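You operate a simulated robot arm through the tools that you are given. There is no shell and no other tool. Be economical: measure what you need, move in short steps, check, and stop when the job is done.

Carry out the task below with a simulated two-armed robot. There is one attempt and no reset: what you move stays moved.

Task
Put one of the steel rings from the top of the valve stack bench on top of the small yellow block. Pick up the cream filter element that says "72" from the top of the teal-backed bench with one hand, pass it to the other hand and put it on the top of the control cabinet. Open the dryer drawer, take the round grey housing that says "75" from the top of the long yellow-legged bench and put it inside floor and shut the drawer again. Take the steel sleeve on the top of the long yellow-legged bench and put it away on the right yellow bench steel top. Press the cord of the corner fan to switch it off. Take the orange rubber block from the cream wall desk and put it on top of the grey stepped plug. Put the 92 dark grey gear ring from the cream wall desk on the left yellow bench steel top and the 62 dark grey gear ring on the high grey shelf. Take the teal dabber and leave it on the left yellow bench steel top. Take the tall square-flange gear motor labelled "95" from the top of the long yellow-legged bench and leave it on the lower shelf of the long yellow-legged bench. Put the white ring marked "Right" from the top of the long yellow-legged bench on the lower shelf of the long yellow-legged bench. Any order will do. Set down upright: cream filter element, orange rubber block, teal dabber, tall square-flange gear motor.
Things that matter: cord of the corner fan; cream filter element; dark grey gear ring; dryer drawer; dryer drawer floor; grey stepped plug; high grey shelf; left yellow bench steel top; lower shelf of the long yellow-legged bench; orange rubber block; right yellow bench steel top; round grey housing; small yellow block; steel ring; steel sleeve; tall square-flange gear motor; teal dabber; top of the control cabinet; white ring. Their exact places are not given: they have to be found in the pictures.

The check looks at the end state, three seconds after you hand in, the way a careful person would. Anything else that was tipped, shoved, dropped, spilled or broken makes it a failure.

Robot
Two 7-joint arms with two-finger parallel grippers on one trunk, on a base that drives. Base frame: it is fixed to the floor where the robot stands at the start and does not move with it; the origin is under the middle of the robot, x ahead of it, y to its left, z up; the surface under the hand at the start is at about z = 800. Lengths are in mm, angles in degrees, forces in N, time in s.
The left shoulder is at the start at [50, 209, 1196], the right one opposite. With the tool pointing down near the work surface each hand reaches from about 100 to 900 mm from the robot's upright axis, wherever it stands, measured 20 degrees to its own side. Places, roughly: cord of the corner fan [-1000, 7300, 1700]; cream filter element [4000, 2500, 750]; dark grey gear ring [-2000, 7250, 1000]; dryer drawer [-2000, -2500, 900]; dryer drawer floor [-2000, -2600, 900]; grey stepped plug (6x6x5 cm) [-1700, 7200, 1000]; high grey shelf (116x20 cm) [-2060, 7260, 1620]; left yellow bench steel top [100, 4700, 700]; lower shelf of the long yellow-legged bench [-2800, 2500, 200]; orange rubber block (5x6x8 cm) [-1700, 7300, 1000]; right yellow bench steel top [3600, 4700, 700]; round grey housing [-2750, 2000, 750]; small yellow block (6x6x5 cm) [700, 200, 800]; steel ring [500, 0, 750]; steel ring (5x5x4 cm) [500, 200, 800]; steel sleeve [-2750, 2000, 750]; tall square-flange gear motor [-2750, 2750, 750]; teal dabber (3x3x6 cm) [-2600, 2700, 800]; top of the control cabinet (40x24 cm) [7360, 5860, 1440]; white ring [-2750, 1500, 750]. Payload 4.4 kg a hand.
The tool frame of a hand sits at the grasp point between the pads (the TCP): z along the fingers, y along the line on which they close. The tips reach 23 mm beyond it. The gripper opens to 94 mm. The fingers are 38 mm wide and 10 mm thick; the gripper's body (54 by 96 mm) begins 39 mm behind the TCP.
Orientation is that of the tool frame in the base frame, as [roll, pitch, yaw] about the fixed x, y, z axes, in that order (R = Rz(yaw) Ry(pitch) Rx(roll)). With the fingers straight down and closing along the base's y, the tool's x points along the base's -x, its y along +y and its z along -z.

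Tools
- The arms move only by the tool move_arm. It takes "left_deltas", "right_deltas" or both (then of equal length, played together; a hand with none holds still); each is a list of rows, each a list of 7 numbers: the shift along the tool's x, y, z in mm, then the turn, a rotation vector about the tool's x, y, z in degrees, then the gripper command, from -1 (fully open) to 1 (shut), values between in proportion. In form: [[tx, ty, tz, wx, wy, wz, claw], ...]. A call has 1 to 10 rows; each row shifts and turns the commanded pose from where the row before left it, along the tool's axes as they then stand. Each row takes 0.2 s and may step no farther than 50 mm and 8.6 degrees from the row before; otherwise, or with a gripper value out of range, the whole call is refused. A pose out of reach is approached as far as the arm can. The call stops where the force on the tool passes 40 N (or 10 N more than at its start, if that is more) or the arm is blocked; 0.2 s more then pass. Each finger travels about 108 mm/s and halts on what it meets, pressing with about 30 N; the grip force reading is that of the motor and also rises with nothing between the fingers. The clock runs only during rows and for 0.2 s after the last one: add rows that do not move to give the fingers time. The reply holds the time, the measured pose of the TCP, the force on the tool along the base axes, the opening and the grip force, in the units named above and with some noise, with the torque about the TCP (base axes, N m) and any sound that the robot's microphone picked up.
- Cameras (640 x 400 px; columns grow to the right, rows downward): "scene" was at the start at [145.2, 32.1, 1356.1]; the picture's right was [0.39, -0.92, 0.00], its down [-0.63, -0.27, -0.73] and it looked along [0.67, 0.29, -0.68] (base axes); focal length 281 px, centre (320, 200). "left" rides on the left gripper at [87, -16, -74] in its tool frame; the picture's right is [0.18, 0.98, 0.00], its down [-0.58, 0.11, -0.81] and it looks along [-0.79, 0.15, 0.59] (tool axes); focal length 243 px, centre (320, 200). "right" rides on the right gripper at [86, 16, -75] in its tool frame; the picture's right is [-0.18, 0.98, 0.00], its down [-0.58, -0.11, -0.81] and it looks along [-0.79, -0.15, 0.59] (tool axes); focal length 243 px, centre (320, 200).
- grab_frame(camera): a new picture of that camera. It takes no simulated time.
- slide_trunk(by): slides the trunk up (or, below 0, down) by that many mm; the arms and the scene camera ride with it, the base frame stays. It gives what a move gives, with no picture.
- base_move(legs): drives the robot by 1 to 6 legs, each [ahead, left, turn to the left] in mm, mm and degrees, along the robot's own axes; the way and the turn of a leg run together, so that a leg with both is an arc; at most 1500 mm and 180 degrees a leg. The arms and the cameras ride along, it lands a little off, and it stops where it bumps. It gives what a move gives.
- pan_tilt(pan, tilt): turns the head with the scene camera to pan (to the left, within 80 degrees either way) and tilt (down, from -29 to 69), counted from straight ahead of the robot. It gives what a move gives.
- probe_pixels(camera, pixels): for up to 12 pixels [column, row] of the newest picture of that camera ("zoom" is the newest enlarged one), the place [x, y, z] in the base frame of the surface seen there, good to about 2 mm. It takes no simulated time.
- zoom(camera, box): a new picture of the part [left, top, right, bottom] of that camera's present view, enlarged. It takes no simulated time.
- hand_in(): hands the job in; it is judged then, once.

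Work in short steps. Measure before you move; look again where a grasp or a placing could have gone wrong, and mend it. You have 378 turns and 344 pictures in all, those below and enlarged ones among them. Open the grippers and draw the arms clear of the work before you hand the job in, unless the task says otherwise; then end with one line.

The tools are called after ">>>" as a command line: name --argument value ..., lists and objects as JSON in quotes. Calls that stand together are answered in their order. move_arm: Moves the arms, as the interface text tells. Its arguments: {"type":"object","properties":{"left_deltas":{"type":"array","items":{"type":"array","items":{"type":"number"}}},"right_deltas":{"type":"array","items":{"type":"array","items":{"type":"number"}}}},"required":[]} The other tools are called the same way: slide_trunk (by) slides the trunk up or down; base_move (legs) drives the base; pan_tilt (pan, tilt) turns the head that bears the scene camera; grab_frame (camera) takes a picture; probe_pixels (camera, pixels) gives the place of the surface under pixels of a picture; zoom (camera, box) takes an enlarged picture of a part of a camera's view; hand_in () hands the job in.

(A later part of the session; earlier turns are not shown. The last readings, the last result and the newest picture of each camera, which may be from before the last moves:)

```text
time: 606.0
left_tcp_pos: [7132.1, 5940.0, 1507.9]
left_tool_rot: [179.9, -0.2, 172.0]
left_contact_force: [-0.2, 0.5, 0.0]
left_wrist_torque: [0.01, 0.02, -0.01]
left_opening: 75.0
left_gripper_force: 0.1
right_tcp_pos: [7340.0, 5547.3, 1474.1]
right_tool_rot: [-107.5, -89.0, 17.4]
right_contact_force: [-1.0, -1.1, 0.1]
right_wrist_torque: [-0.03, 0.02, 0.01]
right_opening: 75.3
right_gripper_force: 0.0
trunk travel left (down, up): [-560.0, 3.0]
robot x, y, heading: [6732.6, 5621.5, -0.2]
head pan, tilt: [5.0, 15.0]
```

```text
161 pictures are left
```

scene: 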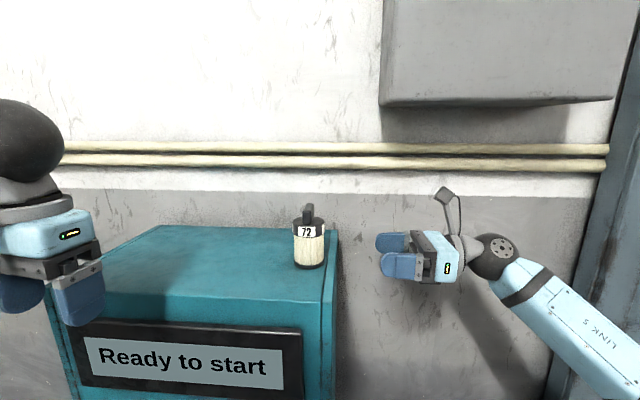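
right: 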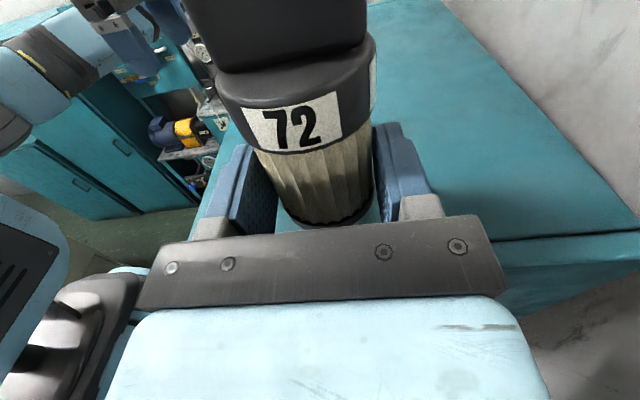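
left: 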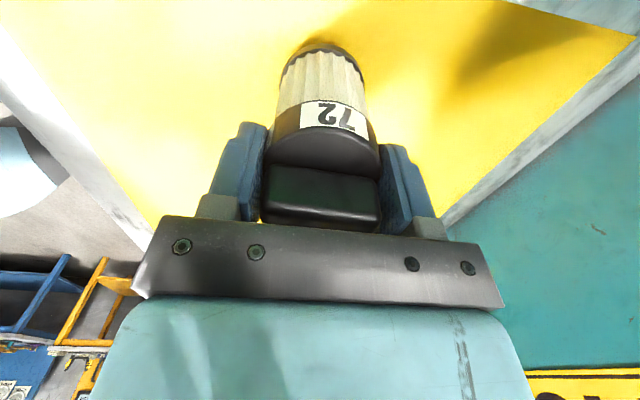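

The filter stands upright on the cabinet. I back away and restore the right tool to pointing down.

>>> base_move --legs '[[-450, 0, 0]]'

>>> move_arm --right_deltas '[[0, 0, 0, 0, -8.2, 0, -0.6], [0, 0, 0, 0, -8.2, 0, -0.6], [0, 0, 0, 0, -8.2, 0, -0.6], [0, 0, 0, 0, -8.2, 0, -0.6], [0, 0, 0, 0, -8.2, 0, -0.6], [0, 0, 0, 0, -8.2, 0, -0.6], [0, 0, 0, 0, -8.2, 0, -0.6], [0, 0, 0, 0, -8.2, 0, -0.6], [0, 0, 0, 0, -8.2, 0, -0.6], [0, 0, 0, 0, -8.2, 0, -0.6]]' --left_deltas '[[0, 0, 0, 0, 0, -8, -0.6], [0, 0, 0, 0, 0, 0, -0.6], [0, 0, 0, 0, 0, 0, -0.6], [0, 0, 0, 0, 0, 0, -0.6], [0, 0, 0, 0, 0, 0, -0.6], [0, 0, 0, 0, 0, 0, -0.6], [0, 0, 0, 0, 0, 0, -0.6], [0, 0, 0, 0, 0, 0, -0.6], [0, 0, 0, 0, 0, 0, -0.6], [0, 0, 0, 0, 0, 0, -0.6]]'

>>> move_arm --right_deltas '[[0, 0, 0, 0, -7.5, 0, -0.6], [0, 0, 0, 0, 0, -8.2, -0.6], [0, 0, 0, 0, 0, -8.2, -0.6], [0, 0, 0, 0, 0, -8.2, -0.6], [0, 0, 0, 0, 0, -8.2, -0.6], [0, 0, 0, 0, 0, -8.2, -0.6], [0, 0, 0, 0, 0, -8.2, -0.6], [0, 0, 0, 0, 0, -8.2, -0.6], [0, 0, 0, 0, 0, -8.2, -0.6], [0, 0, 0, 0, 0, -8.2, -0.6]]'

>>> move_arm --right_deltas '[[0, 0, 0, 0, 0, -8.2, -0.6], [0, 0, 0, 0, 0, -8.2, -0.6]]'

>>> slide_trunk --by -285

>>> grab_frame --camera "scene"

```text
time: 608.7
left_tcp_pos: [6691.0, 5940.4, 1507.8]
left_tool_rot: [-179.9, -0.4, 171.5]
left_contact_force: [-0.8, -0.1, 0.6]
left_wrist_torque: [-0.01, 0.02, -0.01]
left_opening: 75.2
left_gripper_force: 0.0
right_tcp_pos: [6897.3, 5547.3, 1472.6]
right_tool_rot: [-110.3, -89.0, 19.9]
right_contact_force: [0.5, 0.4, -0.6]
right_wrist_torque: [0.05, 0.0, 0.01]
right_opening: 75.3
right_gripper_force: 0.1
trunk travel left (down, up): [-560.0, 3.0]
robot x, y, heading: [6292.6, 5625.3, -0.3]
head pan, tilt: [5.0, 15.0]
```

```text
time: 610.9
left_tcp_pos: [6691.3, 5942.5, 1505.8]
left_tool_rot: [-179.8, -0.3, 179.6]
left_contact_force: [0.9, 0.7, -0.3]
left_wrist_torque: [0.03, 0.01, -0.02]
left_opening: 75.2
left_gripper_force: 0.1
right_tcp_pos: [6894.9, 5547.9, 1473.5]
right_tool_rot: [-179.2, -7.5, 89.2]
right_contact_force: [0.5, 0.1, -0.7]
right_wrist_torque: [0.02, 0.01, 0.0]
right_opening: 75.3
right_gripper_force: 0.1
trunk travel left (down, up): [-560.0, 3.0]
robot x, y, heading: [6289.5, 5625.0, -0.8]
head pan, tilt: [5.0, 15.0]
```

```text
time: 613.1
left_tcp_pos: [6691.8, 5941.4, 1506.5]
left_tool_rot: [-179.9, -0.2, 179.6]
left_contact_force: [0.4, 0.0, -0.3]
left_wrist_torque: [0.0, -0.03, 0.01]
left_opening: 74.9
left_gripper_force: 0.1
right_tcp_pos: [6894.9, 5547.8, 1473.9]
right_tool_rot: [-179.9, -1.0, 163.5]
right_contact_force: [-1.0, 0.2, 0.3]
right_wrist_torque: [-0.01, 0.01, -0.02]
right_opening: 75.2
right_gripper_force: 0.1
trunk travel left (down, up): [-560.0, 3.0]
robot x, y, heading: [6290.8, 5623.9, -0.4]
head pan, tilt: [5.0, 15.0]
```

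```text
time: 613.7
left_tcp_pos: [6691.4, 5940.6, 1507.3]
left_tool_rot: [-179.9, -0.1, 179.6]
left_contact_force: [-0.2, -0.2, -0.7]
left_wrist_torque: [-0.02, 0.0, 0.03]
left_opening: 75.2
left_gripper_force: 0.0
right_tcp_pos: [6895.6, 5547.0, 1473.9]
right_tool_rot: [179.7, -0.9, 179.8]
right_contact_force: [0.2, 0.1, -0.3]
right_wrist_torque: [-0.02, 0.0, 0.0]
right_opening: 75.2
right_gripper_force: 0.1
trunk travel left (down, up): [-560.0, 3.0]
robot x, y, heading: [6288.5, 5627.1, -0.5]
head pan, tilt: [5.0, 15.0]
```

```text
time: 616.6
left_tcp_pos: [6690.0, 5940.3, 1222.3]
left_tool_rot: [-179.8, -0.2, 179.6]
left_contact_force: [-0.5, 0.1, -0.1]
left_wrist_torque: [0.01, -0.01, -0.01]
left_opening: 75.2
left_gripper_force: 0.0
right_tcp_pos: [6894.6, 5546.7, 1189.4]
right_tool_rot: [179.8, -0.8, 179.7]
right_contact_force: [-0.1, 0.3, 0.5]
right_wrist_torque: [0.0, 0.0, 0.0]
right_opening: 75.0
right_gripper_force: 0.1
trunk travel left (down, up): [-275.0, 288.0]
robot x, y, heading: [6288.7, 5623.0, -0.8]
head pan, tilt: [5.0, 15.0]
```

```text
160 pictures are left
```

scene: 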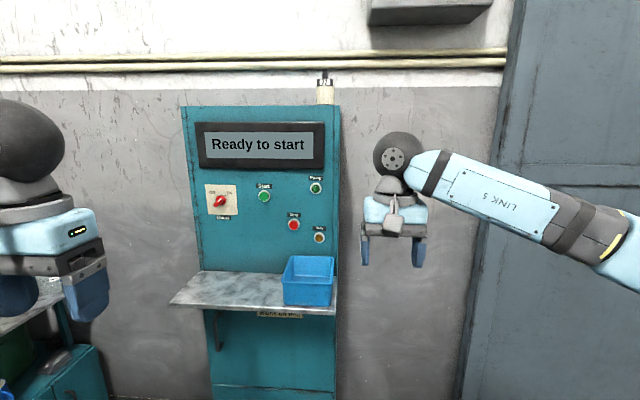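

Now to the cream wall desk near (-1900,7250). I drive: right to y≈3860, then backward along the lane.

>>> base_move --legs '[[0, -900, 0.6], [0, -865, 0]]'

>>> base_move --legs '[[-1400, 0, 0], [-1400, 0, 0]]'

```text
time: 632.7
left_tcp_pos: [6707.8, 4155.3, 1222.1]
left_tool_rot: [-179.8, -0.1, -178.5]
left_contact_force: [0.4, 0.5, 0.4]
left_wrist_torque: [-0.01, 0.0, -0.02]
left_opening: 75.3
left_gripper_force: 0.1
right_tcp_pos: [6925.0, 3769.1, 1190.3]
right_tool_rot: [179.7, -0.9, -178.4]
right_contact_force: [0.4, -0.1, 0.6]
right_wrist_torque: [0.02, -0.01, 0.01]
right_opening: 75.0
right_gripper_force: 0.1
trunk travel left (down, up): [-275.0, 288.0]
robot x, y, heading: [6320.2, 3827.3, 1.5]
head pan, tilt: [5.0, 15.0]
```

```text
time: 646.3
left_tcp_pos: [3903.7, 4104.6, 1222.7]
left_tool_rot: [-179.9, -0.3, -178.9]
left_contact_force: [-0.1, -0.2, -0.6]
left_wrist_torque: [0.03, -0.02, 0.0]
left_opening: 75.1
left_gripper_force: 0.1
right_tcp_pos: [4118.1, 3717.0, 1188.3]
right_tool_rot: [179.8, -0.8, -178.6]
right_contact_force: [-0.1, -0.5, 0.5]
right_wrist_torque: [0.04, 0.0, 0.02]
right_opening: 75.3
right_gripper_force: 0.1
trunk travel left (down, up): [-275.0, 288.0]
robot x, y, heading: [3512.8, 3777.7, 1.1]
head pan, tilt: [5.0, 15.0]
```

y drifted to 3778; I correct to ≈3880 and heading, and continue back past the crate.

>>> base_move --legs '[[0, 105, -1.1], [-1300, 0, 0]]'

>>> base_move --legs '[[0, 20, 0], [-1200, 0, 0]]'

```text
time: 654.0
left_tcp_pos: [2601.9, 4198.1, 1221.6]
left_tool_rot: [-179.9, -0.2, -179.1]
left_contact_force: [0.7, -0.1, -0.1]
left_wrist_torque: [0.0, 0.03, -0.01]
left_opening: 75.1
left_gripper_force: 0.0
right_tcp_pos: [2816.7, 3809.8, 1188.7]
right_tool_rot: [179.8, -0.9, -179.0]
right_contact_force: [-0.2, 0.3, 0.4]
right_wrist_torque: [0.02, 0.0, -0.01]
right_opening: 74.9
right_gripper_force: 0.2
trunk travel left (down, up): [-275.0, 288.0]
robot x, y, heading: [2209.0, 3873.9, 1.0]
head pan, tilt: [5.0, 15.0]
```

```text
time: 660.6
left_tcp_pos: [1382.1, 4193.4, 1221.8]
left_tool_rot: [-179.9, -0.3, -178.0]
left_contact_force: [0.5, 0.1, 0.8]
left_wrist_torque: [0.0, 0.01, 0.0]
left_opening: 75.0
left_gripper_force: 0.0
right_tcp_pos: [1604.7, 3810.2, 1189.2]
right_tool_rot: [179.8, -0.9, -177.9]
right_contact_force: [0.1, 0.2, 0.0]
right_wrist_torque: [-0.02, 0.01, 0.01]
right_opening: 75.2
right_gripper_force: 0.1
trunk travel left (down, up): [-275.0, 288.0]
robot x, y, heading: [994.5, 3863.5, 2.0]
head pan, tilt: [5.0, 15.0]
```

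>>> base_move --legs '[[-1250, 0, -2], [-1200, 0, 0], [0, 0, 90]]'

>>> pan_tilt --pan 0 --tilt 5

>>> grab_frame --camera "scene"

```text
time: 676.4
left_tcp_pos: [-1741.2, 4288.6, 1222.2]
left_tool_rot: [-179.9, -0.1, -90.5]
left_contact_force: [-0.4, -0.7, -0.4]
left_wrist_torque: [-0.02, 0.0, 0.02]
left_opening: 75.2
left_gripper_force: 0.0
right_tcp_pos: [-1347.8, 4491.4, 1189.3]
right_tool_rot: [179.8, -0.9, -90.3]
right_contact_force: [0.0, 0.3, 0.1]
right_wrist_torque: [0.0, -0.02, -0.01]
right_opening: 75.2
right_gripper_force: 0.0
trunk travel left (down, up): [-275.0, 288.0]
robot x, y, heading: [-1426.5, 3887.6, 89.6]
head pan, tilt: [5.0, 15.0]
```

```text
time: 677.1
left_tcp_pos: [-1740.1, 4286.5, 1222.3]
left_tool_rot: [-180.0, -0.3, -90.6]
left_contact_force: [-0.1, -0.4, 0.3]
left_wrist_torque: [-0.01, -0.01, 0.01]
left_opening: 75.5
left_gripper_force: 0.1
right_tcp_pos: [-1347.2, 4492.3, 1188.4]
right_tool_rot: [179.9, -0.9, -90.4]
right_contact_force: [0.1, 0.4, 0.1]
right_wrist_torque: [-0.02, 0.04, -0.02]
right_opening: 75.1
right_gripper_force: 0.1
trunk travel left (down, up): [-275.0, 288.0]
robot x, y, heading: [-1426.9, 3887.7, 89.4]
head pan, tilt: [0.0, 5.0]
```

```text
159 pictures are left
```

scene: 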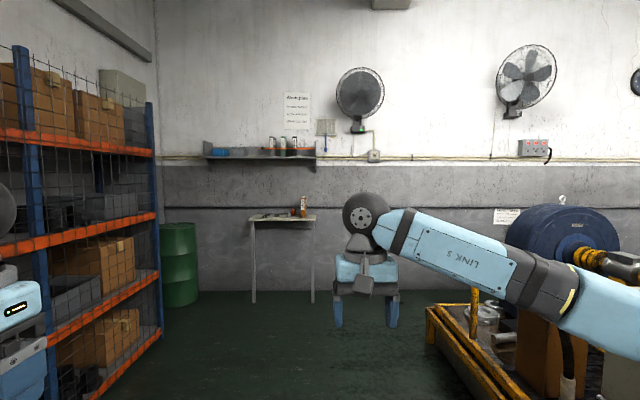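

Desk, shelf and fan are ahead. I drive 2200 mm ahead and look.

>>> base_move --legs '[[1100, 0, 0], [1050, 0, 0]]'

>>> pan_tilt --pan 10 --tilt 8

>>> grab_frame --camera "scene"

```text
time: 687.7
left_tcp_pos: [-1737.9, 6435.9, 1222.6]
left_tool_rot: [-180.0, -0.3, -90.2]
left_contact_force: [-0.1, -0.7, -0.5]
left_wrist_torque: [-0.05, 0.01, 0.0]
left_opening: 75.3
left_gripper_force: 0.0
right_tcp_pos: [-1347.4, 6641.2, 1189.3]
right_tool_rot: [179.8, -0.8, -90.1]
right_contact_force: [-0.4, 0.1, -0.4]
right_wrist_torque: [-0.03, 0.0, -0.02]
right_opening: 75.6
right_gripper_force: 0.2
trunk travel left (down, up): [-275.0, 288.0]
robot x, y, heading: [-1420.7, 6038.5, 89.7]
head pan, tilt: [0.0, 5.0]
```

```text
time: 688.4
left_tcp_pos: [-1739.6, 6434.9, 1222.5]
left_tool_rot: [-179.9, -0.2, -90.2]
left_contact_force: [0.7, -0.5, 0.1]
left_wrist_torque: [0.02, 0.01, 0.0]
left_opening: 75.1
left_gripper_force: 0.0
right_tcp_pos: [-1346.3, 6641.4, 1189.2]
right_tool_rot: [179.8, -0.9, -90.2]
right_contact_force: [-0.4, -0.5, 0.3]
right_wrist_torque: [-0.02, 0.02, 0.04]
right_opening: 75.2
right_gripper_force: 0.0
trunk travel left (down, up): [-275.0, 288.0]
robot x, y, heading: [-1419.0, 6035.6, 89.7]
head pan, tilt: [10.0, 8.0]
```

```text
158 pictures are left
```

scene: 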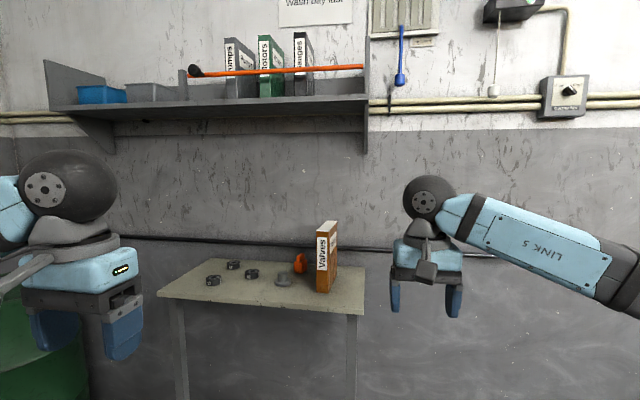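

>>> zoom --camera "scene" --box '[40, 20, 380, 160]'

>>> zoom --camera "scene" --box '[150, 210, 390, 330]'

>>> pan_tilt --pan -25 --tilt -15

>>> grab_frame --camera "scene"

```text
1.88 times, centred on (210, 90) of scene
```

zoom: 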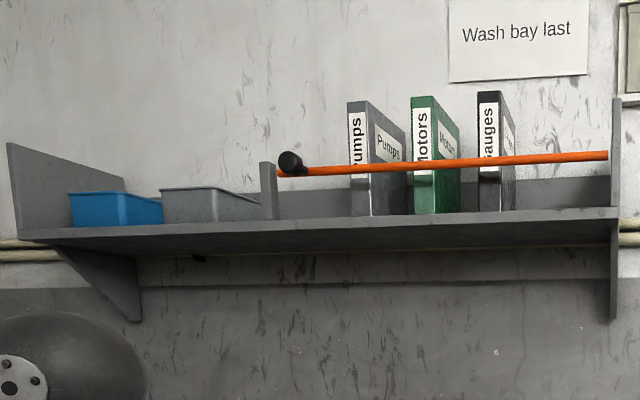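

```text
2.67 times, centred on (270, 270) of scene
```

zoom: 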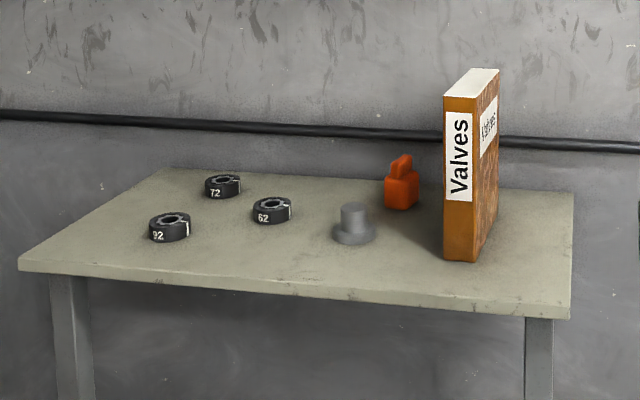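

```text
time: 689.4
left_tcp_pos: [-1738.6, 6435.8, 1221.2]
left_tool_rot: [-179.8, -0.1, -90.2]
left_contact_force: [0.9, 0.3, 0.8]
left_wrist_torque: [-0.01, 0.0, -0.01]
left_opening: 75.3
left_gripper_force: 0.0
right_tcp_pos: [-1346.1, 6640.7, 1189.1]
right_tool_rot: [179.9, -1.0, -90.2]
right_contact_force: [-0.8, 0.0, -1.1]
right_wrist_torque: [0.03, 0.01, -0.02]
right_opening: 75.2
right_gripper_force: 0.1
trunk travel left (down, up): [-275.0, 288.0]
robot x, y, heading: [-1422.0, 6034.5, 89.7]
head pan, tilt: [-25.0, -15.0]
```

```text
155 pictures are left
```

scene: 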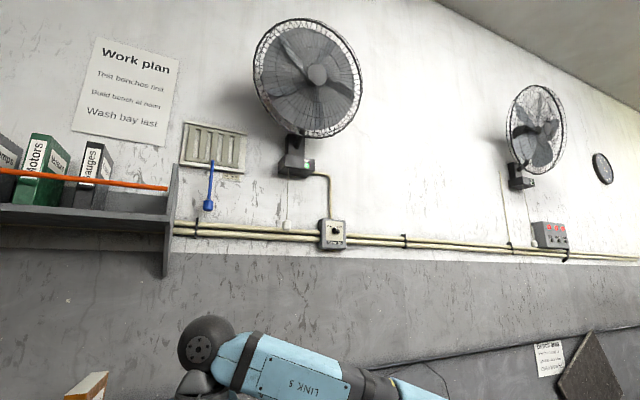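

>>> zoom --camera "scene" --box '[250, 120, 370, 260]'

>>> probe_pixels --camera "scene" --pixels '[[287, 225], [289, 200], [311, 165], [334, 232], [210, 203], [290, 160], [287, 222], [318, 75], [212, 170]]'

```text
2.86 times, centred on (310, 190) of scene
```

zoom: 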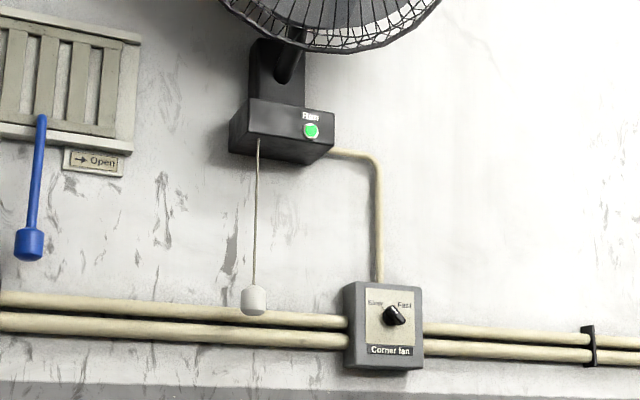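

```text
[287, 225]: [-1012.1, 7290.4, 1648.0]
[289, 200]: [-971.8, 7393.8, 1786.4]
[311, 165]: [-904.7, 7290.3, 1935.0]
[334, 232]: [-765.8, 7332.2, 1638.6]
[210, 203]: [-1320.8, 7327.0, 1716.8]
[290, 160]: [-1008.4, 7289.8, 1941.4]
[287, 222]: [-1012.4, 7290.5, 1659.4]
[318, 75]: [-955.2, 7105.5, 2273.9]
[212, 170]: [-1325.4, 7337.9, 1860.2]
```

The corner fan's cord knob is at ≈(-1012,7300,1653) with a lit green "Run" lamp. First the desk: I look at it and probe.

>>> pan_tilt --pan 15 --tilt 20

>>> grab_frame --camera "scene"

>>> zoom --camera "scene" --box '[190, 150, 420, 280]'

```text
time: 690.5
left_tcp_pos: [-1738.8, 6435.6, 1221.8]
left_tool_rot: [-179.9, -0.2, -90.1]
left_contact_force: [0.1, -0.5, 0.7]
left_wrist_torque: [0.0, 0.0, -0.04]
left_opening: 75.2
left_gripper_force: 0.1
right_tcp_pos: [-1346.4, 6641.5, 1188.8]
right_tool_rot: [179.8, -1.0, -90.2]
right_contact_force: [0.4, -0.9, 0.0]
right_wrist_torque: [0.0, 0.01, -0.02]
right_opening: 74.9
right_gripper_force: 0.1
trunk travel left (down, up): [-275.0, 288.0]
robot x, y, heading: [-1423.2, 6036.3, 89.8]
head pan, tilt: [15.0, 20.0]
```

```text
153 pictures are left
```

scene: 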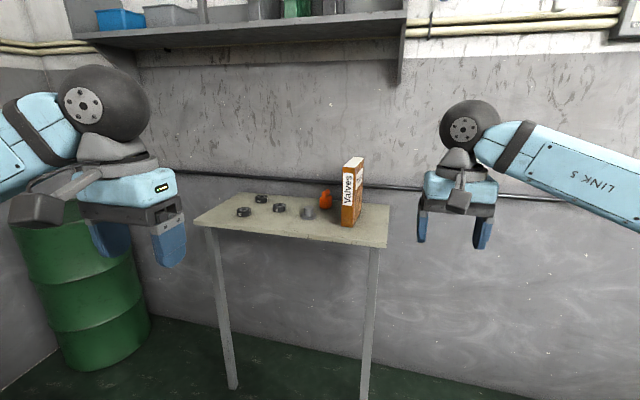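

```text
2.78 times, centred on (305, 215) of scene
```

zoom: 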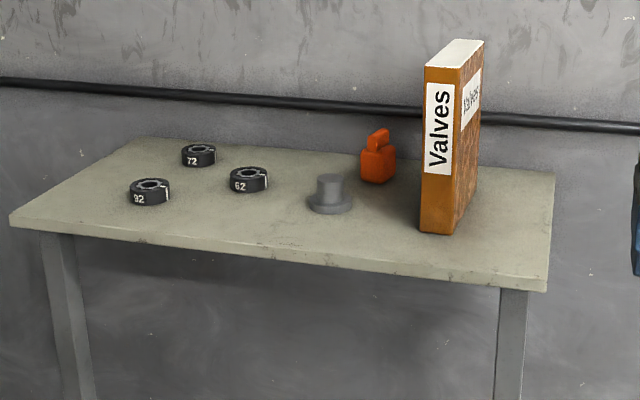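

>>> probe_pixels --camera "zoom" --pixels '[[15, 220], [545, 285], [555, 180], [330, 177], [330, 205], [378, 165], [379, 133], [440, 220], [455, 50], [149, 185], [247, 173], [198, 150]]'

```text
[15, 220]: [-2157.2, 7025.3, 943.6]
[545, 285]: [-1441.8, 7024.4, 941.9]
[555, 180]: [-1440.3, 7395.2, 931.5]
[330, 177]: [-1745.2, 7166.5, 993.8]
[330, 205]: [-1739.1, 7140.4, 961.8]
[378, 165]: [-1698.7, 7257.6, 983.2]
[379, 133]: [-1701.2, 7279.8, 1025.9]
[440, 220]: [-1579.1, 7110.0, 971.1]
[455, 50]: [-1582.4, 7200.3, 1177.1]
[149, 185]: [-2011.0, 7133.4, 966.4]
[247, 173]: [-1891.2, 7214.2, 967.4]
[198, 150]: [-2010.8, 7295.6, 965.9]
```

Desk top spans x -2160..-1440, y 7024..7395. The block will be handled by the left hand (its forearm avoids the tall binder). I tuck the right hand back and drive to ≈(-1480,6630).

>>> move_arm --right_deltas '[[40, -25, 0, 0, 0, 0, -1], [40, -25, 0, 0, 0, 0, -1], [40, -25, 0, 0, 0, 0, -1], [40, -25, 0, 0, 0, 0, -1], [40, -25, 0, 0, 0, 0, -1], [30, -25, 0, 0, 0, 0, -1]]' --left_deltas '[[0, 0, 20, 0, 0, 0, -0.6], [0, 0, 20, 0, 0, 0, -0.6], [0, 0, 20, 0, 0, 0, -0.6], [0, 0, 0, 0, 0, 0, -0.6], [0, 0, 0, 0, 0, 0, -0.6], [0, 0, 0, 0, 0, 0, -0.6]]'

>>> base_move --legs '[[590, 60, 0.2]]'

>>> pan_tilt --pan 15 --tilt 35

>>> grab_frame --camera "scene"

```text
time: 691.9
left_tcp_pos: [-1737.9, 6433.8, 1163.1]
left_tool_rot: [-180.0, -0.1, -90.2]
left_contact_force: [0.6, -0.9, -0.3]
left_wrist_torque: [0.02, -0.01, -0.03]
left_opening: 74.8
left_gripper_force: 0.0
right_tcp_pos: [-1196.5, 6409.4, 1193.3]
right_tool_rot: [179.8, -0.8, -90.1]
right_contact_force: [-0.5, -0.7, 0.0]
right_wrist_torque: [0.01, -0.03, -0.01]
right_opening: 94.0
right_gripper_force: 0.2
trunk travel left (down, up): [-275.0, 288.0]
robot x, y, heading: [-1423.7, 6032.9, 89.7]
head pan, tilt: [15.0, 20.0]
```

```text
time: 695.3
left_tcp_pos: [-1808.3, 7024.4, 1161.3]
left_tool_rot: [-180.0, -0.3, -89.5]
left_contact_force: [-0.8, -0.1, 0.0]
left_wrist_torque: [0.03, 0.01, -0.02]
left_opening: 75.0
left_gripper_force: 0.1
right_tcp_pos: [-1266.1, 7007.4, 1194.0]
right_tool_rot: [179.8, -0.9, -89.2]
right_contact_force: [-0.4, 0.9, 0.1]
right_wrist_torque: [-0.01, -0.06, 0.02]
right_opening: 93.8
right_gripper_force: 0.0
trunk travel left (down, up): [-275.0, 288.0]
robot x, y, heading: [-1486.1, 6628.8, 90.4]
head pan, tilt: [15.0, 20.0]
```

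```text
time: 696.1
left_tcp_pos: [-1808.6, 7023.2, 1162.2]
left_tool_rot: [-179.9, -0.2, -89.4]
left_contact_force: [0.0, 1.1, -0.1]
left_wrist_torque: [-0.01, 0.03, -0.01]
left_opening: 74.9
left_gripper_force: 0.1
right_tcp_pos: [-1266.3, 7007.6, 1192.4]
right_tool_rot: [179.8, -0.9, -89.3]
right_contact_force: [-0.4, 0.6, -0.4]
right_wrist_torque: [0.01, 0.01, -0.01]
right_opening: 94.0
right_gripper_force: 0.1
trunk travel left (down, up): [-275.0, 288.0]
robot x, y, heading: [-1485.4, 6627.1, 90.4]
head pan, tilt: [15.0, 35.0]
```

```text
151 pictures are left
```

scene: 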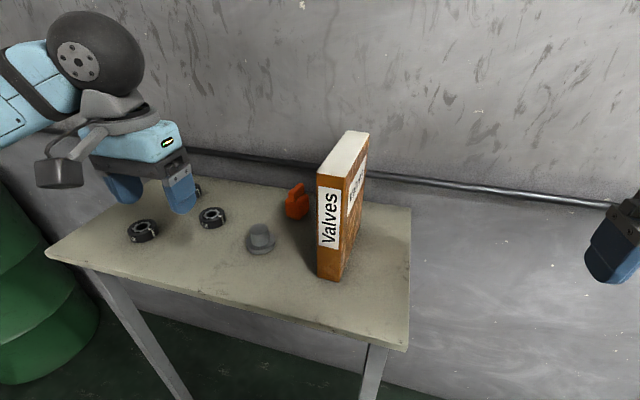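

>>> zoom --camera "scene" --box '[230, 170, 370, 270]'

>>> probe_pixels --camera "zoom" --pixels '[[140, 255], [112, 280], [165, 280], [138, 325], [138, 350], [345, 60], [310, 90], [290, 130], [300, 160], [330, 200], [310, 220], [250, 250]]'

```text
4.00 times, centred on (300, 220) of scene
```

zoom: 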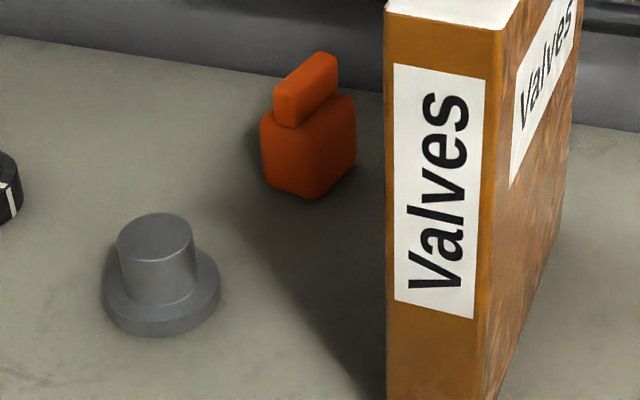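

```text
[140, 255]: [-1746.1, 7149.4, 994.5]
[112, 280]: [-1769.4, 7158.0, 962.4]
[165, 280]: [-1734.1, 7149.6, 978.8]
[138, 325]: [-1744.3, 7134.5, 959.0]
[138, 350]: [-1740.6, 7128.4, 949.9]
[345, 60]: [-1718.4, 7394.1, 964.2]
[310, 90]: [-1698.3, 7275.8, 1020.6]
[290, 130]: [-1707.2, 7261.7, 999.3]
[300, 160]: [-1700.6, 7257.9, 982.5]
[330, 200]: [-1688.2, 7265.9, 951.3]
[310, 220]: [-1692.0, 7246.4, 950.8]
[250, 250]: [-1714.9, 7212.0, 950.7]
```

>>> probe_pixels --camera "zoom" --pixels '[[285, 88], [322, 58], [300, 88], [332, 62], [264, 165], [308, 196], [353, 165], [270, 115], [345, 105], [300, 130], [130, 235], [180, 235]]'

>>> probe_pixels --camera "zoom" --pixels '[[155, 216], [152, 262], [120, 240], [192, 240], [106, 290], [218, 285], [160, 334], [318, 150], [285, 150], [340, 150]]'

```text
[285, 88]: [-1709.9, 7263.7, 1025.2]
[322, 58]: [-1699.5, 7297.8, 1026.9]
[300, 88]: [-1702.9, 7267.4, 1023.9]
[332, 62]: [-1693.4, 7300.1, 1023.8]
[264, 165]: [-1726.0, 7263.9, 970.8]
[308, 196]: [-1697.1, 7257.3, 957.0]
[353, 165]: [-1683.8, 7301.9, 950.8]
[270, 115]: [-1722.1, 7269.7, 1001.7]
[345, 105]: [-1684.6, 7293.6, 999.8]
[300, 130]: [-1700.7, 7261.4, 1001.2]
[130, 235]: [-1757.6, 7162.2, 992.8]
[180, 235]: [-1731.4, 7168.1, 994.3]
```

```text
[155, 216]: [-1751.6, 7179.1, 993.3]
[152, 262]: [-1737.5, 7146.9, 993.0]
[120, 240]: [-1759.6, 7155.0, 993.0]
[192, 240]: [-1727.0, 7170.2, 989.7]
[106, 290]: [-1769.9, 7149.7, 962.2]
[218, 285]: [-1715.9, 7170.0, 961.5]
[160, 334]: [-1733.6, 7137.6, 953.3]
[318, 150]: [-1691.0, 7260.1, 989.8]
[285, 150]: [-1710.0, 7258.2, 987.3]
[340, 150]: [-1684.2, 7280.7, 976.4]
```

Block yaw ≈-15°, tab centre ≈(-1701,7282), body top 1000, tab top 1027; plug top centre ≈(-1744,7163), z 993.5. I move the left hand above the block and yaw 15.5°.

>>> move_arm --left_deltas '[[-36.7, -15.3, 0, 0, 0, 0, -0.7], [-36.7, -15.3, 0, 0, 0, 0, -0.7], [-36.7, -15.3, 0, 0, 0, 0, -0.7], [-36.7, -15.3, 0, 0, 0, 0, -0.7], [-36.7, -15.3, 0, 0, 0, 0, -0.7], [-36.7, -15.3, 0, 0, 0, 0, -0.7], [-36.7, -15.3, 20, 0, 0, 0, -0.7], [0, 0, 30, 0, 0, 8, -0.7], [0, 0, 30, 0, 0, 7.5, -0.7], [0, 0, 10, 0, 0, 0, -0.7]]'

>>> grab_frame --camera "left"

```text
time: 698.3
left_tcp_pos: [-1704.2, 7280.6, 1070.1]
left_tool_rot: [-179.9, 0.0, -104.9]
left_contact_force: [0.2, -0.7, 0.1]
left_wrist_torque: [0.04, -0.01, 0.01]
left_opening: 79.8
left_gripper_force: 0.1
right_tcp_pos: [-1265.7, 7007.9, 1192.5]
right_tool_rot: [179.8, -0.8, -89.3]
right_contact_force: [-0.1, -0.2, 0.4]
right_wrist_torque: [-0.02, 0.03, -0.03]
right_opening: 93.9
right_gripper_force: 0.1
trunk travel left (down, up): [-275.0, 288.0]
robot x, y, heading: [-1486.8, 6628.3, 90.6]
head pan, tilt: [15.0, 35.0]
```

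```text
149 pictures are left
```

left: 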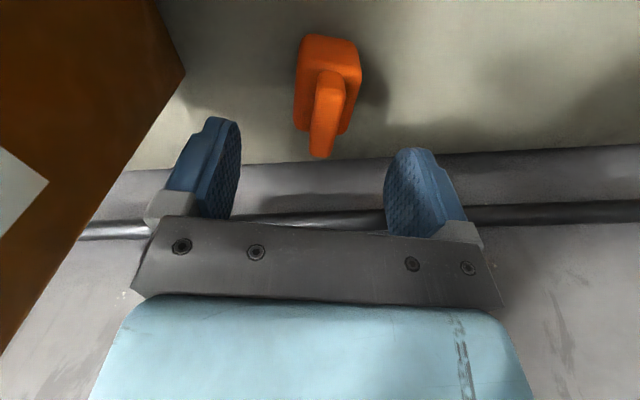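

>>> probe_pixels --camera "left" --pixels '[[300, 95], [357, 95], [328, 60], [312, 130], [343, 125], [320, 155], [330, 75], [185, 75]]'

```text
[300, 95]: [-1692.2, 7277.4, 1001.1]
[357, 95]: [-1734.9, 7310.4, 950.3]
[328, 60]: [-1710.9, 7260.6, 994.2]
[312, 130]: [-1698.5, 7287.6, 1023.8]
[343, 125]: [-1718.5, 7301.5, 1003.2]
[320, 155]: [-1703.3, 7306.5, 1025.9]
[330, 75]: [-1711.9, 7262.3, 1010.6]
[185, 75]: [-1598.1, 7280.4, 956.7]
```

Centred. Descend to z≈993, close, lift slightly.

>>> move_arm --left_deltas '[[0, 0, 30, 0, 0, 0, -0.7], [0, 0, 30, 0, 0, 0, -0.7], [0, 0, 17, 0, 0, 0, -0.6], [0, 0, 0, 0, 0, 0, 0.2], [0, 0, 0, 0, 0, 0, 1], [0, 0, 0, 0, 0, 0, 1], [0, 0, 0, 0, 0, 0, 1], [0, 0, -5, 0, 0, 0, 1], [0, 0, -10, 0, 0, 0, 1]]'

>>> grab_frame --camera "left"

```text
time: 700.3
left_tcp_pos: [-1703.8, 7281.9, 1008.4]
left_tool_rot: [-179.8, -0.2, -104.9]
left_contact_force: [-0.1, 0.6, -1.6]
left_wrist_torque: [-0.04, -0.01, 0.0]
left_opening: 41.9
left_gripper_force: 29.2
right_tcp_pos: [-1266.1, 7007.7, 1192.6]
right_tool_rot: [179.8, -0.9, -89.3]
right_contact_force: [-0.5, 0.2, -0.1]
right_wrist_torque: [-0.01, 0.01, 0.0]
right_opening: 94.0
right_gripper_force: 0.0
trunk travel left (down, up): [-275.0, 288.0]
robot x, y, heading: [-1482.5, 6629.2, 90.6]
head pan, tilt: [15.0, 35.0]
```

```text
148 pictures are left
```

left: 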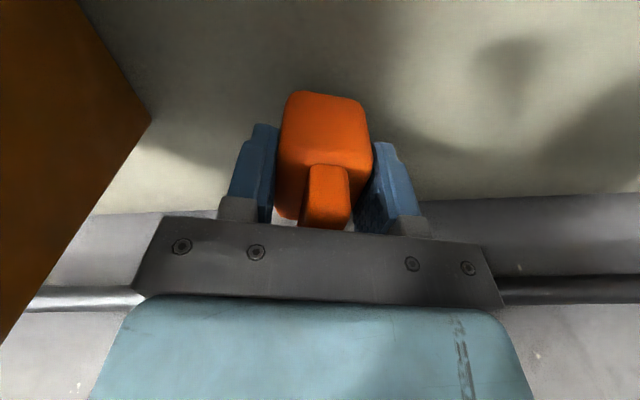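

Held (41.9 mm; base 42.5 mm below TCP). Lift to z≈1075 and move over the plug.

>>> move_arm --left_deltas '[[0, 0, -20, 0, 0, 0, 1], [0, 0, -25, 0, 0, 0, 1], [0, 0, -22, 0, 0, 0, 1], [25, 2, 0, 0, 0, 0, 1], [26, 2, 0, 0, 0, 0, 1], [25, 2, 0, 0, 0, 0, 1], [25, 2, 0, 0, 0, 0, 1], [25, 0, 0, 0, 0, 0, 1], [0, 0, 0, 0, 0, 0, 1]]'

>>> zoom --camera "scene" --box '[200, 130, 380, 270]'

>>> grab_frame --camera "left"

```text
time: 702.3
left_tcp_pos: [-1743.8, 7162.7, 1076.7]
left_tool_rot: [-179.9, -0.2, -104.8]
left_contact_force: [-0.4, 0.0, -1.9]
left_wrist_torque: [-0.03, 0.02, -0.03]
left_opening: 41.5
left_gripper_force: 29.1
right_tcp_pos: [-1265.5, 7008.6, 1193.1]
right_tool_rot: [179.9, -0.9, -89.3]
right_contact_force: [-0.5, 0.9, 0.4]
right_wrist_torque: [-0.01, -0.01, 0.04]
right_opening: 94.0
right_gripper_force: 0.0
trunk travel left (down, up): [-275.0, 288.0]
robot x, y, heading: [-1489.1, 6626.7, 90.8]
head pan, tilt: [15.0, 35.0]
```

```text
2.86 times, centred on (290, 200) of scene
```

zoom: 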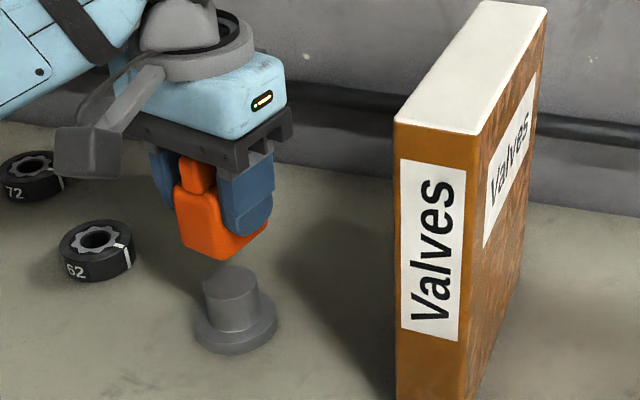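

```text
146 pictures are left
```

left: 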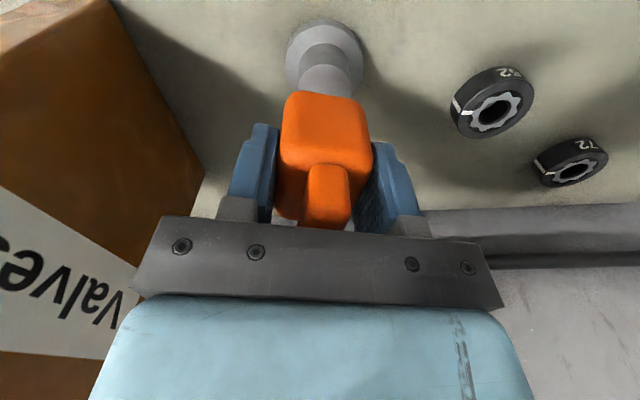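

I verify the plug centre from the left camera.

>>> probe_pixels --camera "left" --pixels '[[290, 55], [360, 55], [325, 22], [325, 75], [305, 80], [350, 80], [300, 150], [355, 150], [325, 100], [325, 155]]'

```text
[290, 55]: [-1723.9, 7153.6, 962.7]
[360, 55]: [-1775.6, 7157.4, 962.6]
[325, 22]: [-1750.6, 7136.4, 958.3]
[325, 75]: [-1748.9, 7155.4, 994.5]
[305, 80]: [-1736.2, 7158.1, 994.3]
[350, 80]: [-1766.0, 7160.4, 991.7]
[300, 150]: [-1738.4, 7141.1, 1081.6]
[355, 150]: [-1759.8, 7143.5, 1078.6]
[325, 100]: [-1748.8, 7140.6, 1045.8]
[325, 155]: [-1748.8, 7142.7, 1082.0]
```

Shift 4 mm and lower to contact (expected TCP z≈1037).

>>> move_arm --left_deltas '[[0, 4, 10, 0, 0, 0, 1], [0, 0, 12, 0, 0, 0, 1], [0, 0, 8, 0, 0, 0, 1], [0, 0, 4, 0, 0, 0, 1], [0, 0, 3, 0, 0, 0, 1], [0, 0, 0, 0, 0, 0, 1]]'

>>> zoom --camera "scene" --box '[200, 130, 380, 270]'

```text
time: 703.7
left_tcp_pos: [-1746.9, 7163.6, 1039.5]
left_tool_rot: [-179.9, -0.2, -104.9]
left_contact_force: [-0.4, -0.4, -0.9]
left_wrist_torque: [0.02, 0.03, 0.01]
left_opening: 41.6
left_gripper_force: 29.8
right_tcp_pos: [-1265.5, 7008.2, 1193.3]
right_tool_rot: [179.8, -0.9, -89.3]
right_contact_force: [0.1, 0.3, 0.0]
right_wrist_torque: [0.03, 0.02, 0.03]
right_opening: 94.2
right_gripper_force: 0.0
trunk travel left (down, up): [-275.0, 288.0]
robot x, y, heading: [-1486.3, 6630.5, 90.6]
head pan, tilt: [15.0, 35.0]
```

```text
2.86 times, centred on (290, 200) of scene
```

zoom: 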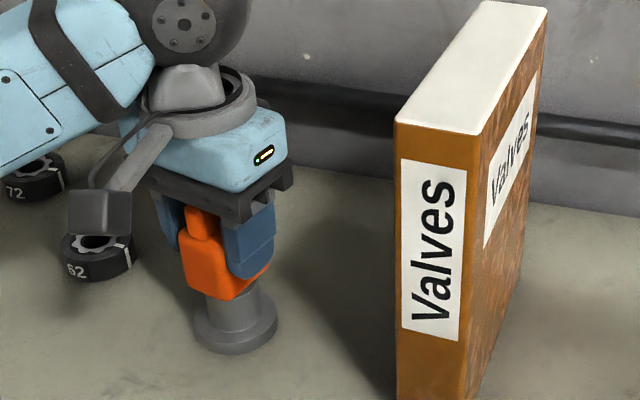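

>>> move_arm --left_deltas '[[0, 0, 1.5, 0, 0, 0, 1], [0, 0, 1.5, 0, 0, 0, 1], [0, 0, 0, 0, 0, 0, 1]]'

```text
time: 704.5
left_tcp_pos: [-1747.1, 7161.9, 1036.7]
left_tool_rot: [-179.9, -0.1, -105.0]
left_contact_force: [-0.8, 1.2, 1.9]
left_wrist_torque: [0.04, 0.05, -0.03]
left_opening: 41.5
left_gripper_force: 29.8
right_tcp_pos: [-1266.1, 7007.8, 1193.9]
right_tool_rot: [179.8, -1.0, -89.3]
right_contact_force: [-0.1, -0.2, -0.1]
right_wrist_torque: [0.02, -0.01, -0.03]
right_opening: 94.0
right_gripper_force: 0.1
trunk travel left (down, up): [-275.0, 288.0]
robot x, y, heading: [-1484.0, 6628.3, 90.5]
head pan, tilt: [15.0, 35.0]
```

Light contact. Lower 0.7 mm more, then open slowly and rise.

>>> move_arm --left_deltas '[[0, 0, 0.7, 0, 0, 0, 1], [0, 0, 0, 0, 0, 0, 0.1], [0, 0, 0, 0, 0, 0, -0.2], [0, 0, 0, 0, 0, 0, -0.5], [0, 0, 0, 0, 0, 0, -0.5], [0, 0, -20, 0, 0, 0, -0.5], [0, 0, -40, 0, 0, 0, -0.5], [0, 0, -45, 0, 0, 0, -0.5]]'

>>> zoom --camera "scene" --box '[200, 130, 380, 270]'

```text
time: 706.3
left_tcp_pos: [-1746.2, 7162.5, 1140.1]
left_tool_rot: [-179.9, -0.2, -104.9]
left_contact_force: [0.5, 0.3, -0.6]
left_wrist_torque: [0.03, -0.02, -0.02]
left_opening: 70.5
left_gripper_force: 0.1
right_tcp_pos: [-1266.6, 7006.8, 1193.6]
right_tool_rot: [179.8, -0.9, -89.3]
right_contact_force: [-1.1, 0.1, -0.7]
right_wrist_torque: [-0.02, -0.04, 0.01]
right_opening: 93.6
right_gripper_force: 0.0
trunk travel left (down, up): [-275.0, 288.0]
robot x, y, heading: [-1485.6, 6632.1, 90.9]
head pan, tilt: [15.0, 35.0]
```

```text
2.86 times, centred on (290, 200) of scene
```

zoom: 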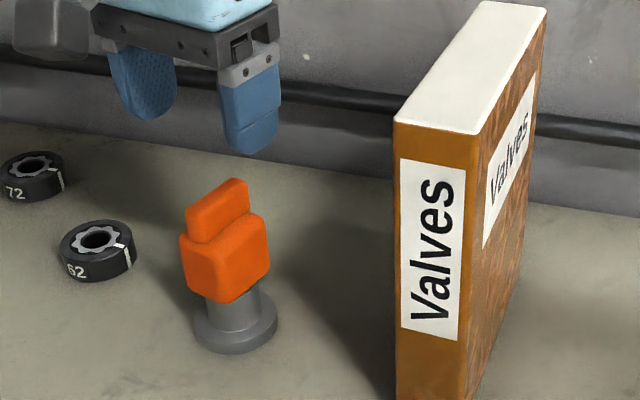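

Block sits upright on the plug. Next ring "62": I restore yaw and move the left hand above it.

>>> move_arm --left_deltas '[[0, 0, -15, 0, 0, -8, -0.7], [0, 0, 0, 0, 0, -7.5, -0.7], [-14, 37, 0, 0, 0, 0, -0.7], [-14, 37, 0, 0, 0, 0, -0.7], [-14, 37, 20, 0, 0, 0, -0.7], [-14, 36, 30, 0, 0, 0, -0.7], [0, 0, 30, 0, 0, 0, -0.7], [0, 0, 20, 0, 0, 0, -0.7]]'

>>> grab_frame --camera "left"

```text
time: 708.1
left_tcp_pos: [-1893.6, 7213.8, 1054.6]
left_tool_rot: [-179.9, -0.3, -89.4]
left_contact_force: [0.4, -0.2, 0.9]
left_wrist_torque: [0.03, 0.01, -0.04]
left_opening: 79.7
left_gripper_force: 0.0
right_tcp_pos: [-1267.9, 7009.0, 1194.1]
right_tool_rot: [179.9, -0.9, -89.3]
right_contact_force: [1.2, -1.1, 1.0]
right_wrist_torque: [-0.03, 0.0, -0.02]
right_opening: 93.7
right_gripper_force: 0.0
trunk travel left (down, up): [-275.0, 288.0]
robot x, y, heading: [-1486.5, 6628.2, 90.5]
head pan, tilt: [15.0, 35.0]
```

```text
143 pictures are left
```

left: 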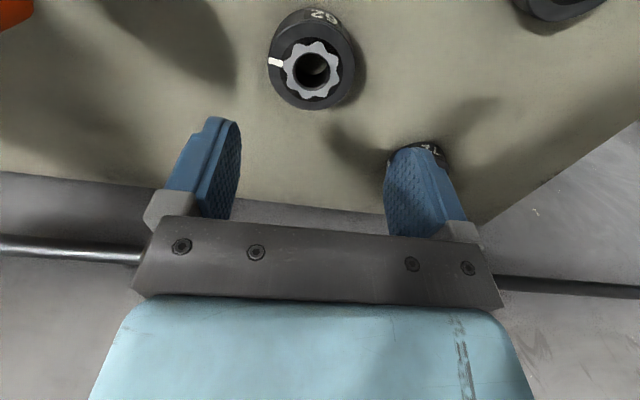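

>>> probe_pixels --camera "left" --pixels '[[272, 72], [351, 68], [315, 106], [312, 32], [315, 20], [420, 150], [355, 100]]'

```text
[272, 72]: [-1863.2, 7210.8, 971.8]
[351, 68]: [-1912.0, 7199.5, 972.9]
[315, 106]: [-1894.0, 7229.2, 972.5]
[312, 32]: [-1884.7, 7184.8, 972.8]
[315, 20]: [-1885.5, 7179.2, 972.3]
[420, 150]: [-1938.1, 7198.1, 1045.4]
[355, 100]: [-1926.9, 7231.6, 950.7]
```

Ring 62 centre ≈(-1888,7206), top 972. Adjust, descend to z≈977, close, lift.

>>> move_arm --left_deltas '[[8, -5.6, 20, 0, 0, 0, -0.5], [0, 0, 30, 0, 0, 0, -0.5], [0, 0, 20, 0, 0, 0, -0.5], [0, 0, 7.5, 0, 0, 0, -0.5], [0, 0, 0, 0, 0, 0, 0.2], [0, 0, 0, 0, 0, 0, 1], [0, 0, 0, 0, 0, 0, 1], [0, 0, -5, 0, 0, 0, 1], [0, 0, -10, 0, 0, 0, 1]]'

>>> grab_frame --camera "left"

```text
time: 710.1
left_tcp_pos: [-1890.0, 7209.2, 993.3]
left_tool_rot: [-180.0, -0.2, -89.4]
left_contact_force: [-0.2, -0.2, -2.7]
left_wrist_torque: [0.01, 0.03, -0.02]
left_opening: 55.3
left_gripper_force: 30.1
right_tcp_pos: [-1266.3, 7008.9, 1192.4]
right_tool_rot: [179.8, -0.9, -89.4]
right_contact_force: [-0.5, -0.5, 0.2]
right_wrist_torque: [0.02, -0.06, 0.01]
right_opening: 94.0
right_gripper_force: 0.2
trunk travel left (down, up): [-275.0, 288.0]
robot x, y, heading: [-1488.3, 6631.2, 90.6]
head pan, tilt: [15.0, 35.0]
```

```text
142 pictures are left
```

left: 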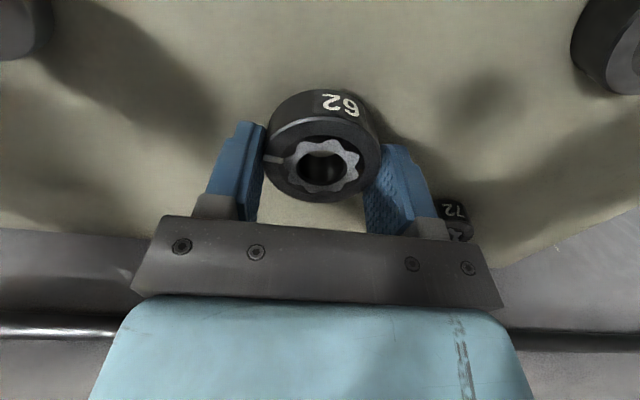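

Held (55 mm; base 27.8 mm below TCP). Lift, back the base 500 mm, raise the trunk fully, and view the shelf.

>>> move_arm --left_deltas '[[0, 0, -20, 0, 0, 0, 1], [0, 0, -25, 0, 0, 0, 1], [0, 0, -25, 0, 0, 0, 1], [0, 0, -25, 0, 0, 0, 1], [0, 0, -25, 0, 0, 0, 1], [0, 0, -25, 0, 0, 0, 1]]'

>>> base_move --legs '[[-520, 0, 0]]'

>>> slide_trunk --by 285

>>> pan_tilt --pan 30 --tilt 0

>>> grab_frame --camera "scene"

```text
time: 711.5
left_tcp_pos: [-1889.8, 7211.5, 1136.8]
left_tool_rot: [-180.0, -0.2, -89.3]
left_contact_force: [-0.3, 0.0, -2.9]
left_wrist_torque: [0.03, -0.03, 0.01]
left_opening: 54.9
left_gripper_force: 30.2
right_tcp_pos: [-1267.0, 7008.2, 1192.5]
right_tool_rot: [179.8, -0.9, -89.3]
right_contact_force: [-0.6, -0.5, 0.1]
right_wrist_torque: [-0.01, -0.01, 0.01]
right_opening: 93.8
right_gripper_force: 0.1
trunk travel left (down, up): [-275.0, 288.0]
robot x, y, heading: [-1486.3, 6626.5, 90.6]
head pan, tilt: [15.0, 35.0]
```

```text
time: 714.5
left_tcp_pos: [-1886.7, 6696.9, 1136.3]
left_tool_rot: [-179.9, -0.3, -89.2]
left_contact_force: [-0.8, -0.1, -3.2]
left_wrist_torque: [0.04, 0.01, -0.02]
left_opening: 55.3
left_gripper_force: 30.2
right_tcp_pos: [-1261.5, 6496.7, 1193.7]
right_tool_rot: [179.8, -1.0, -89.1]
right_contact_force: [-0.3, 0.2, -0.8]
right_wrist_torque: [-0.01, 0.01, 0.02]
right_opening: 94.0
right_gripper_force: 0.0
trunk travel left (down, up): [-275.0, 288.0]
robot x, y, heading: [-1481.1, 6117.7, 90.7]
head pan, tilt: [15.0, 35.0]
```

```text
time: 717.3
left_tcp_pos: [-1886.0, 6697.3, 1420.7]
left_tool_rot: [-179.8, -0.3, -89.2]
left_contact_force: [0.5, -0.1, -3.5]
left_wrist_torque: [0.04, -0.01, 0.0]
left_opening: 55.3
left_gripper_force: 30.2
right_tcp_pos: [-1261.6, 6496.4, 1478.4]
right_tool_rot: [179.7, -0.9, -89.1]
right_contact_force: [-0.3, 0.1, 0.4]
right_wrist_torque: [0.02, -0.01, -0.02]
right_opening: 94.0
right_gripper_force: 0.1
trunk travel left (down, up): [-560.0, 3.0]
robot x, y, heading: [-1478.2, 6115.9, 90.7]
head pan, tilt: [15.0, 35.0]
```

```text
time: 718.4
left_tcp_pos: [-1886.1, 6696.7, 1420.0]
left_tool_rot: [-179.9, -0.3, -89.3]
left_contact_force: [-0.2, 0.4, -3.4]
left_wrist_torque: [0.05, 0.0, -0.02]
left_opening: 54.9
left_gripper_force: 29.6
right_tcp_pos: [-1260.9, 6496.5, 1478.1]
right_tool_rot: [179.9, -0.9, -89.1]
right_contact_force: [0.0, -0.2, 0.3]
right_wrist_torque: [-0.05, 0.01, -0.01]
right_opening: 93.6
right_gripper_force: 0.0
trunk travel left (down, up): [-560.0, 3.0]
robot x, y, heading: [-1478.2, 6116.1, 90.7]
head pan, tilt: [30.0, 0.0]
```

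```text
141 pictures are left
```

scene: 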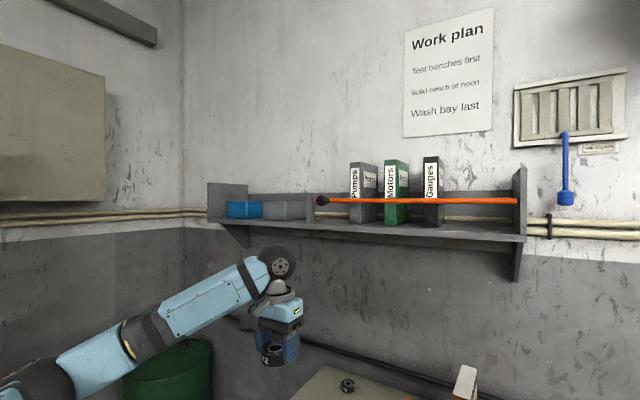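

>>> zoom --camera "scene" --box '[200, 140, 540, 270]'

>>> probe_pixels --camera "zoom" --pixels '[[20, 155], [600, 190], [590, 115], [420, 113], [230, 115], [80, 130], [170, 135], [310, 140], [370, 140], [440, 140], [520, 160], [200, 130]]'

```text
1.88 times, centred on (370, 205) of scene
```

zoom: 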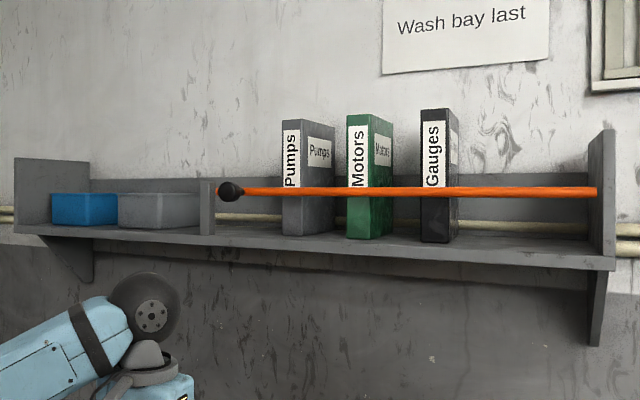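

```text
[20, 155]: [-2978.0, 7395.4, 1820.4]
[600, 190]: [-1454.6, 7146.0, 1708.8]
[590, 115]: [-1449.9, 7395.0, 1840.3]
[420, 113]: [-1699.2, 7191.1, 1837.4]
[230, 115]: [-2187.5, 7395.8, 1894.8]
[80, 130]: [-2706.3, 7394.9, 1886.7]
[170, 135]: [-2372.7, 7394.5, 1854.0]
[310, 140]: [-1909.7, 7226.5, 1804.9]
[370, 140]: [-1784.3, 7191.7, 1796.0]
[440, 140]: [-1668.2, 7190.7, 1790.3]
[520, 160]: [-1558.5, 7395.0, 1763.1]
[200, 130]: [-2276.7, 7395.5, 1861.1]
```

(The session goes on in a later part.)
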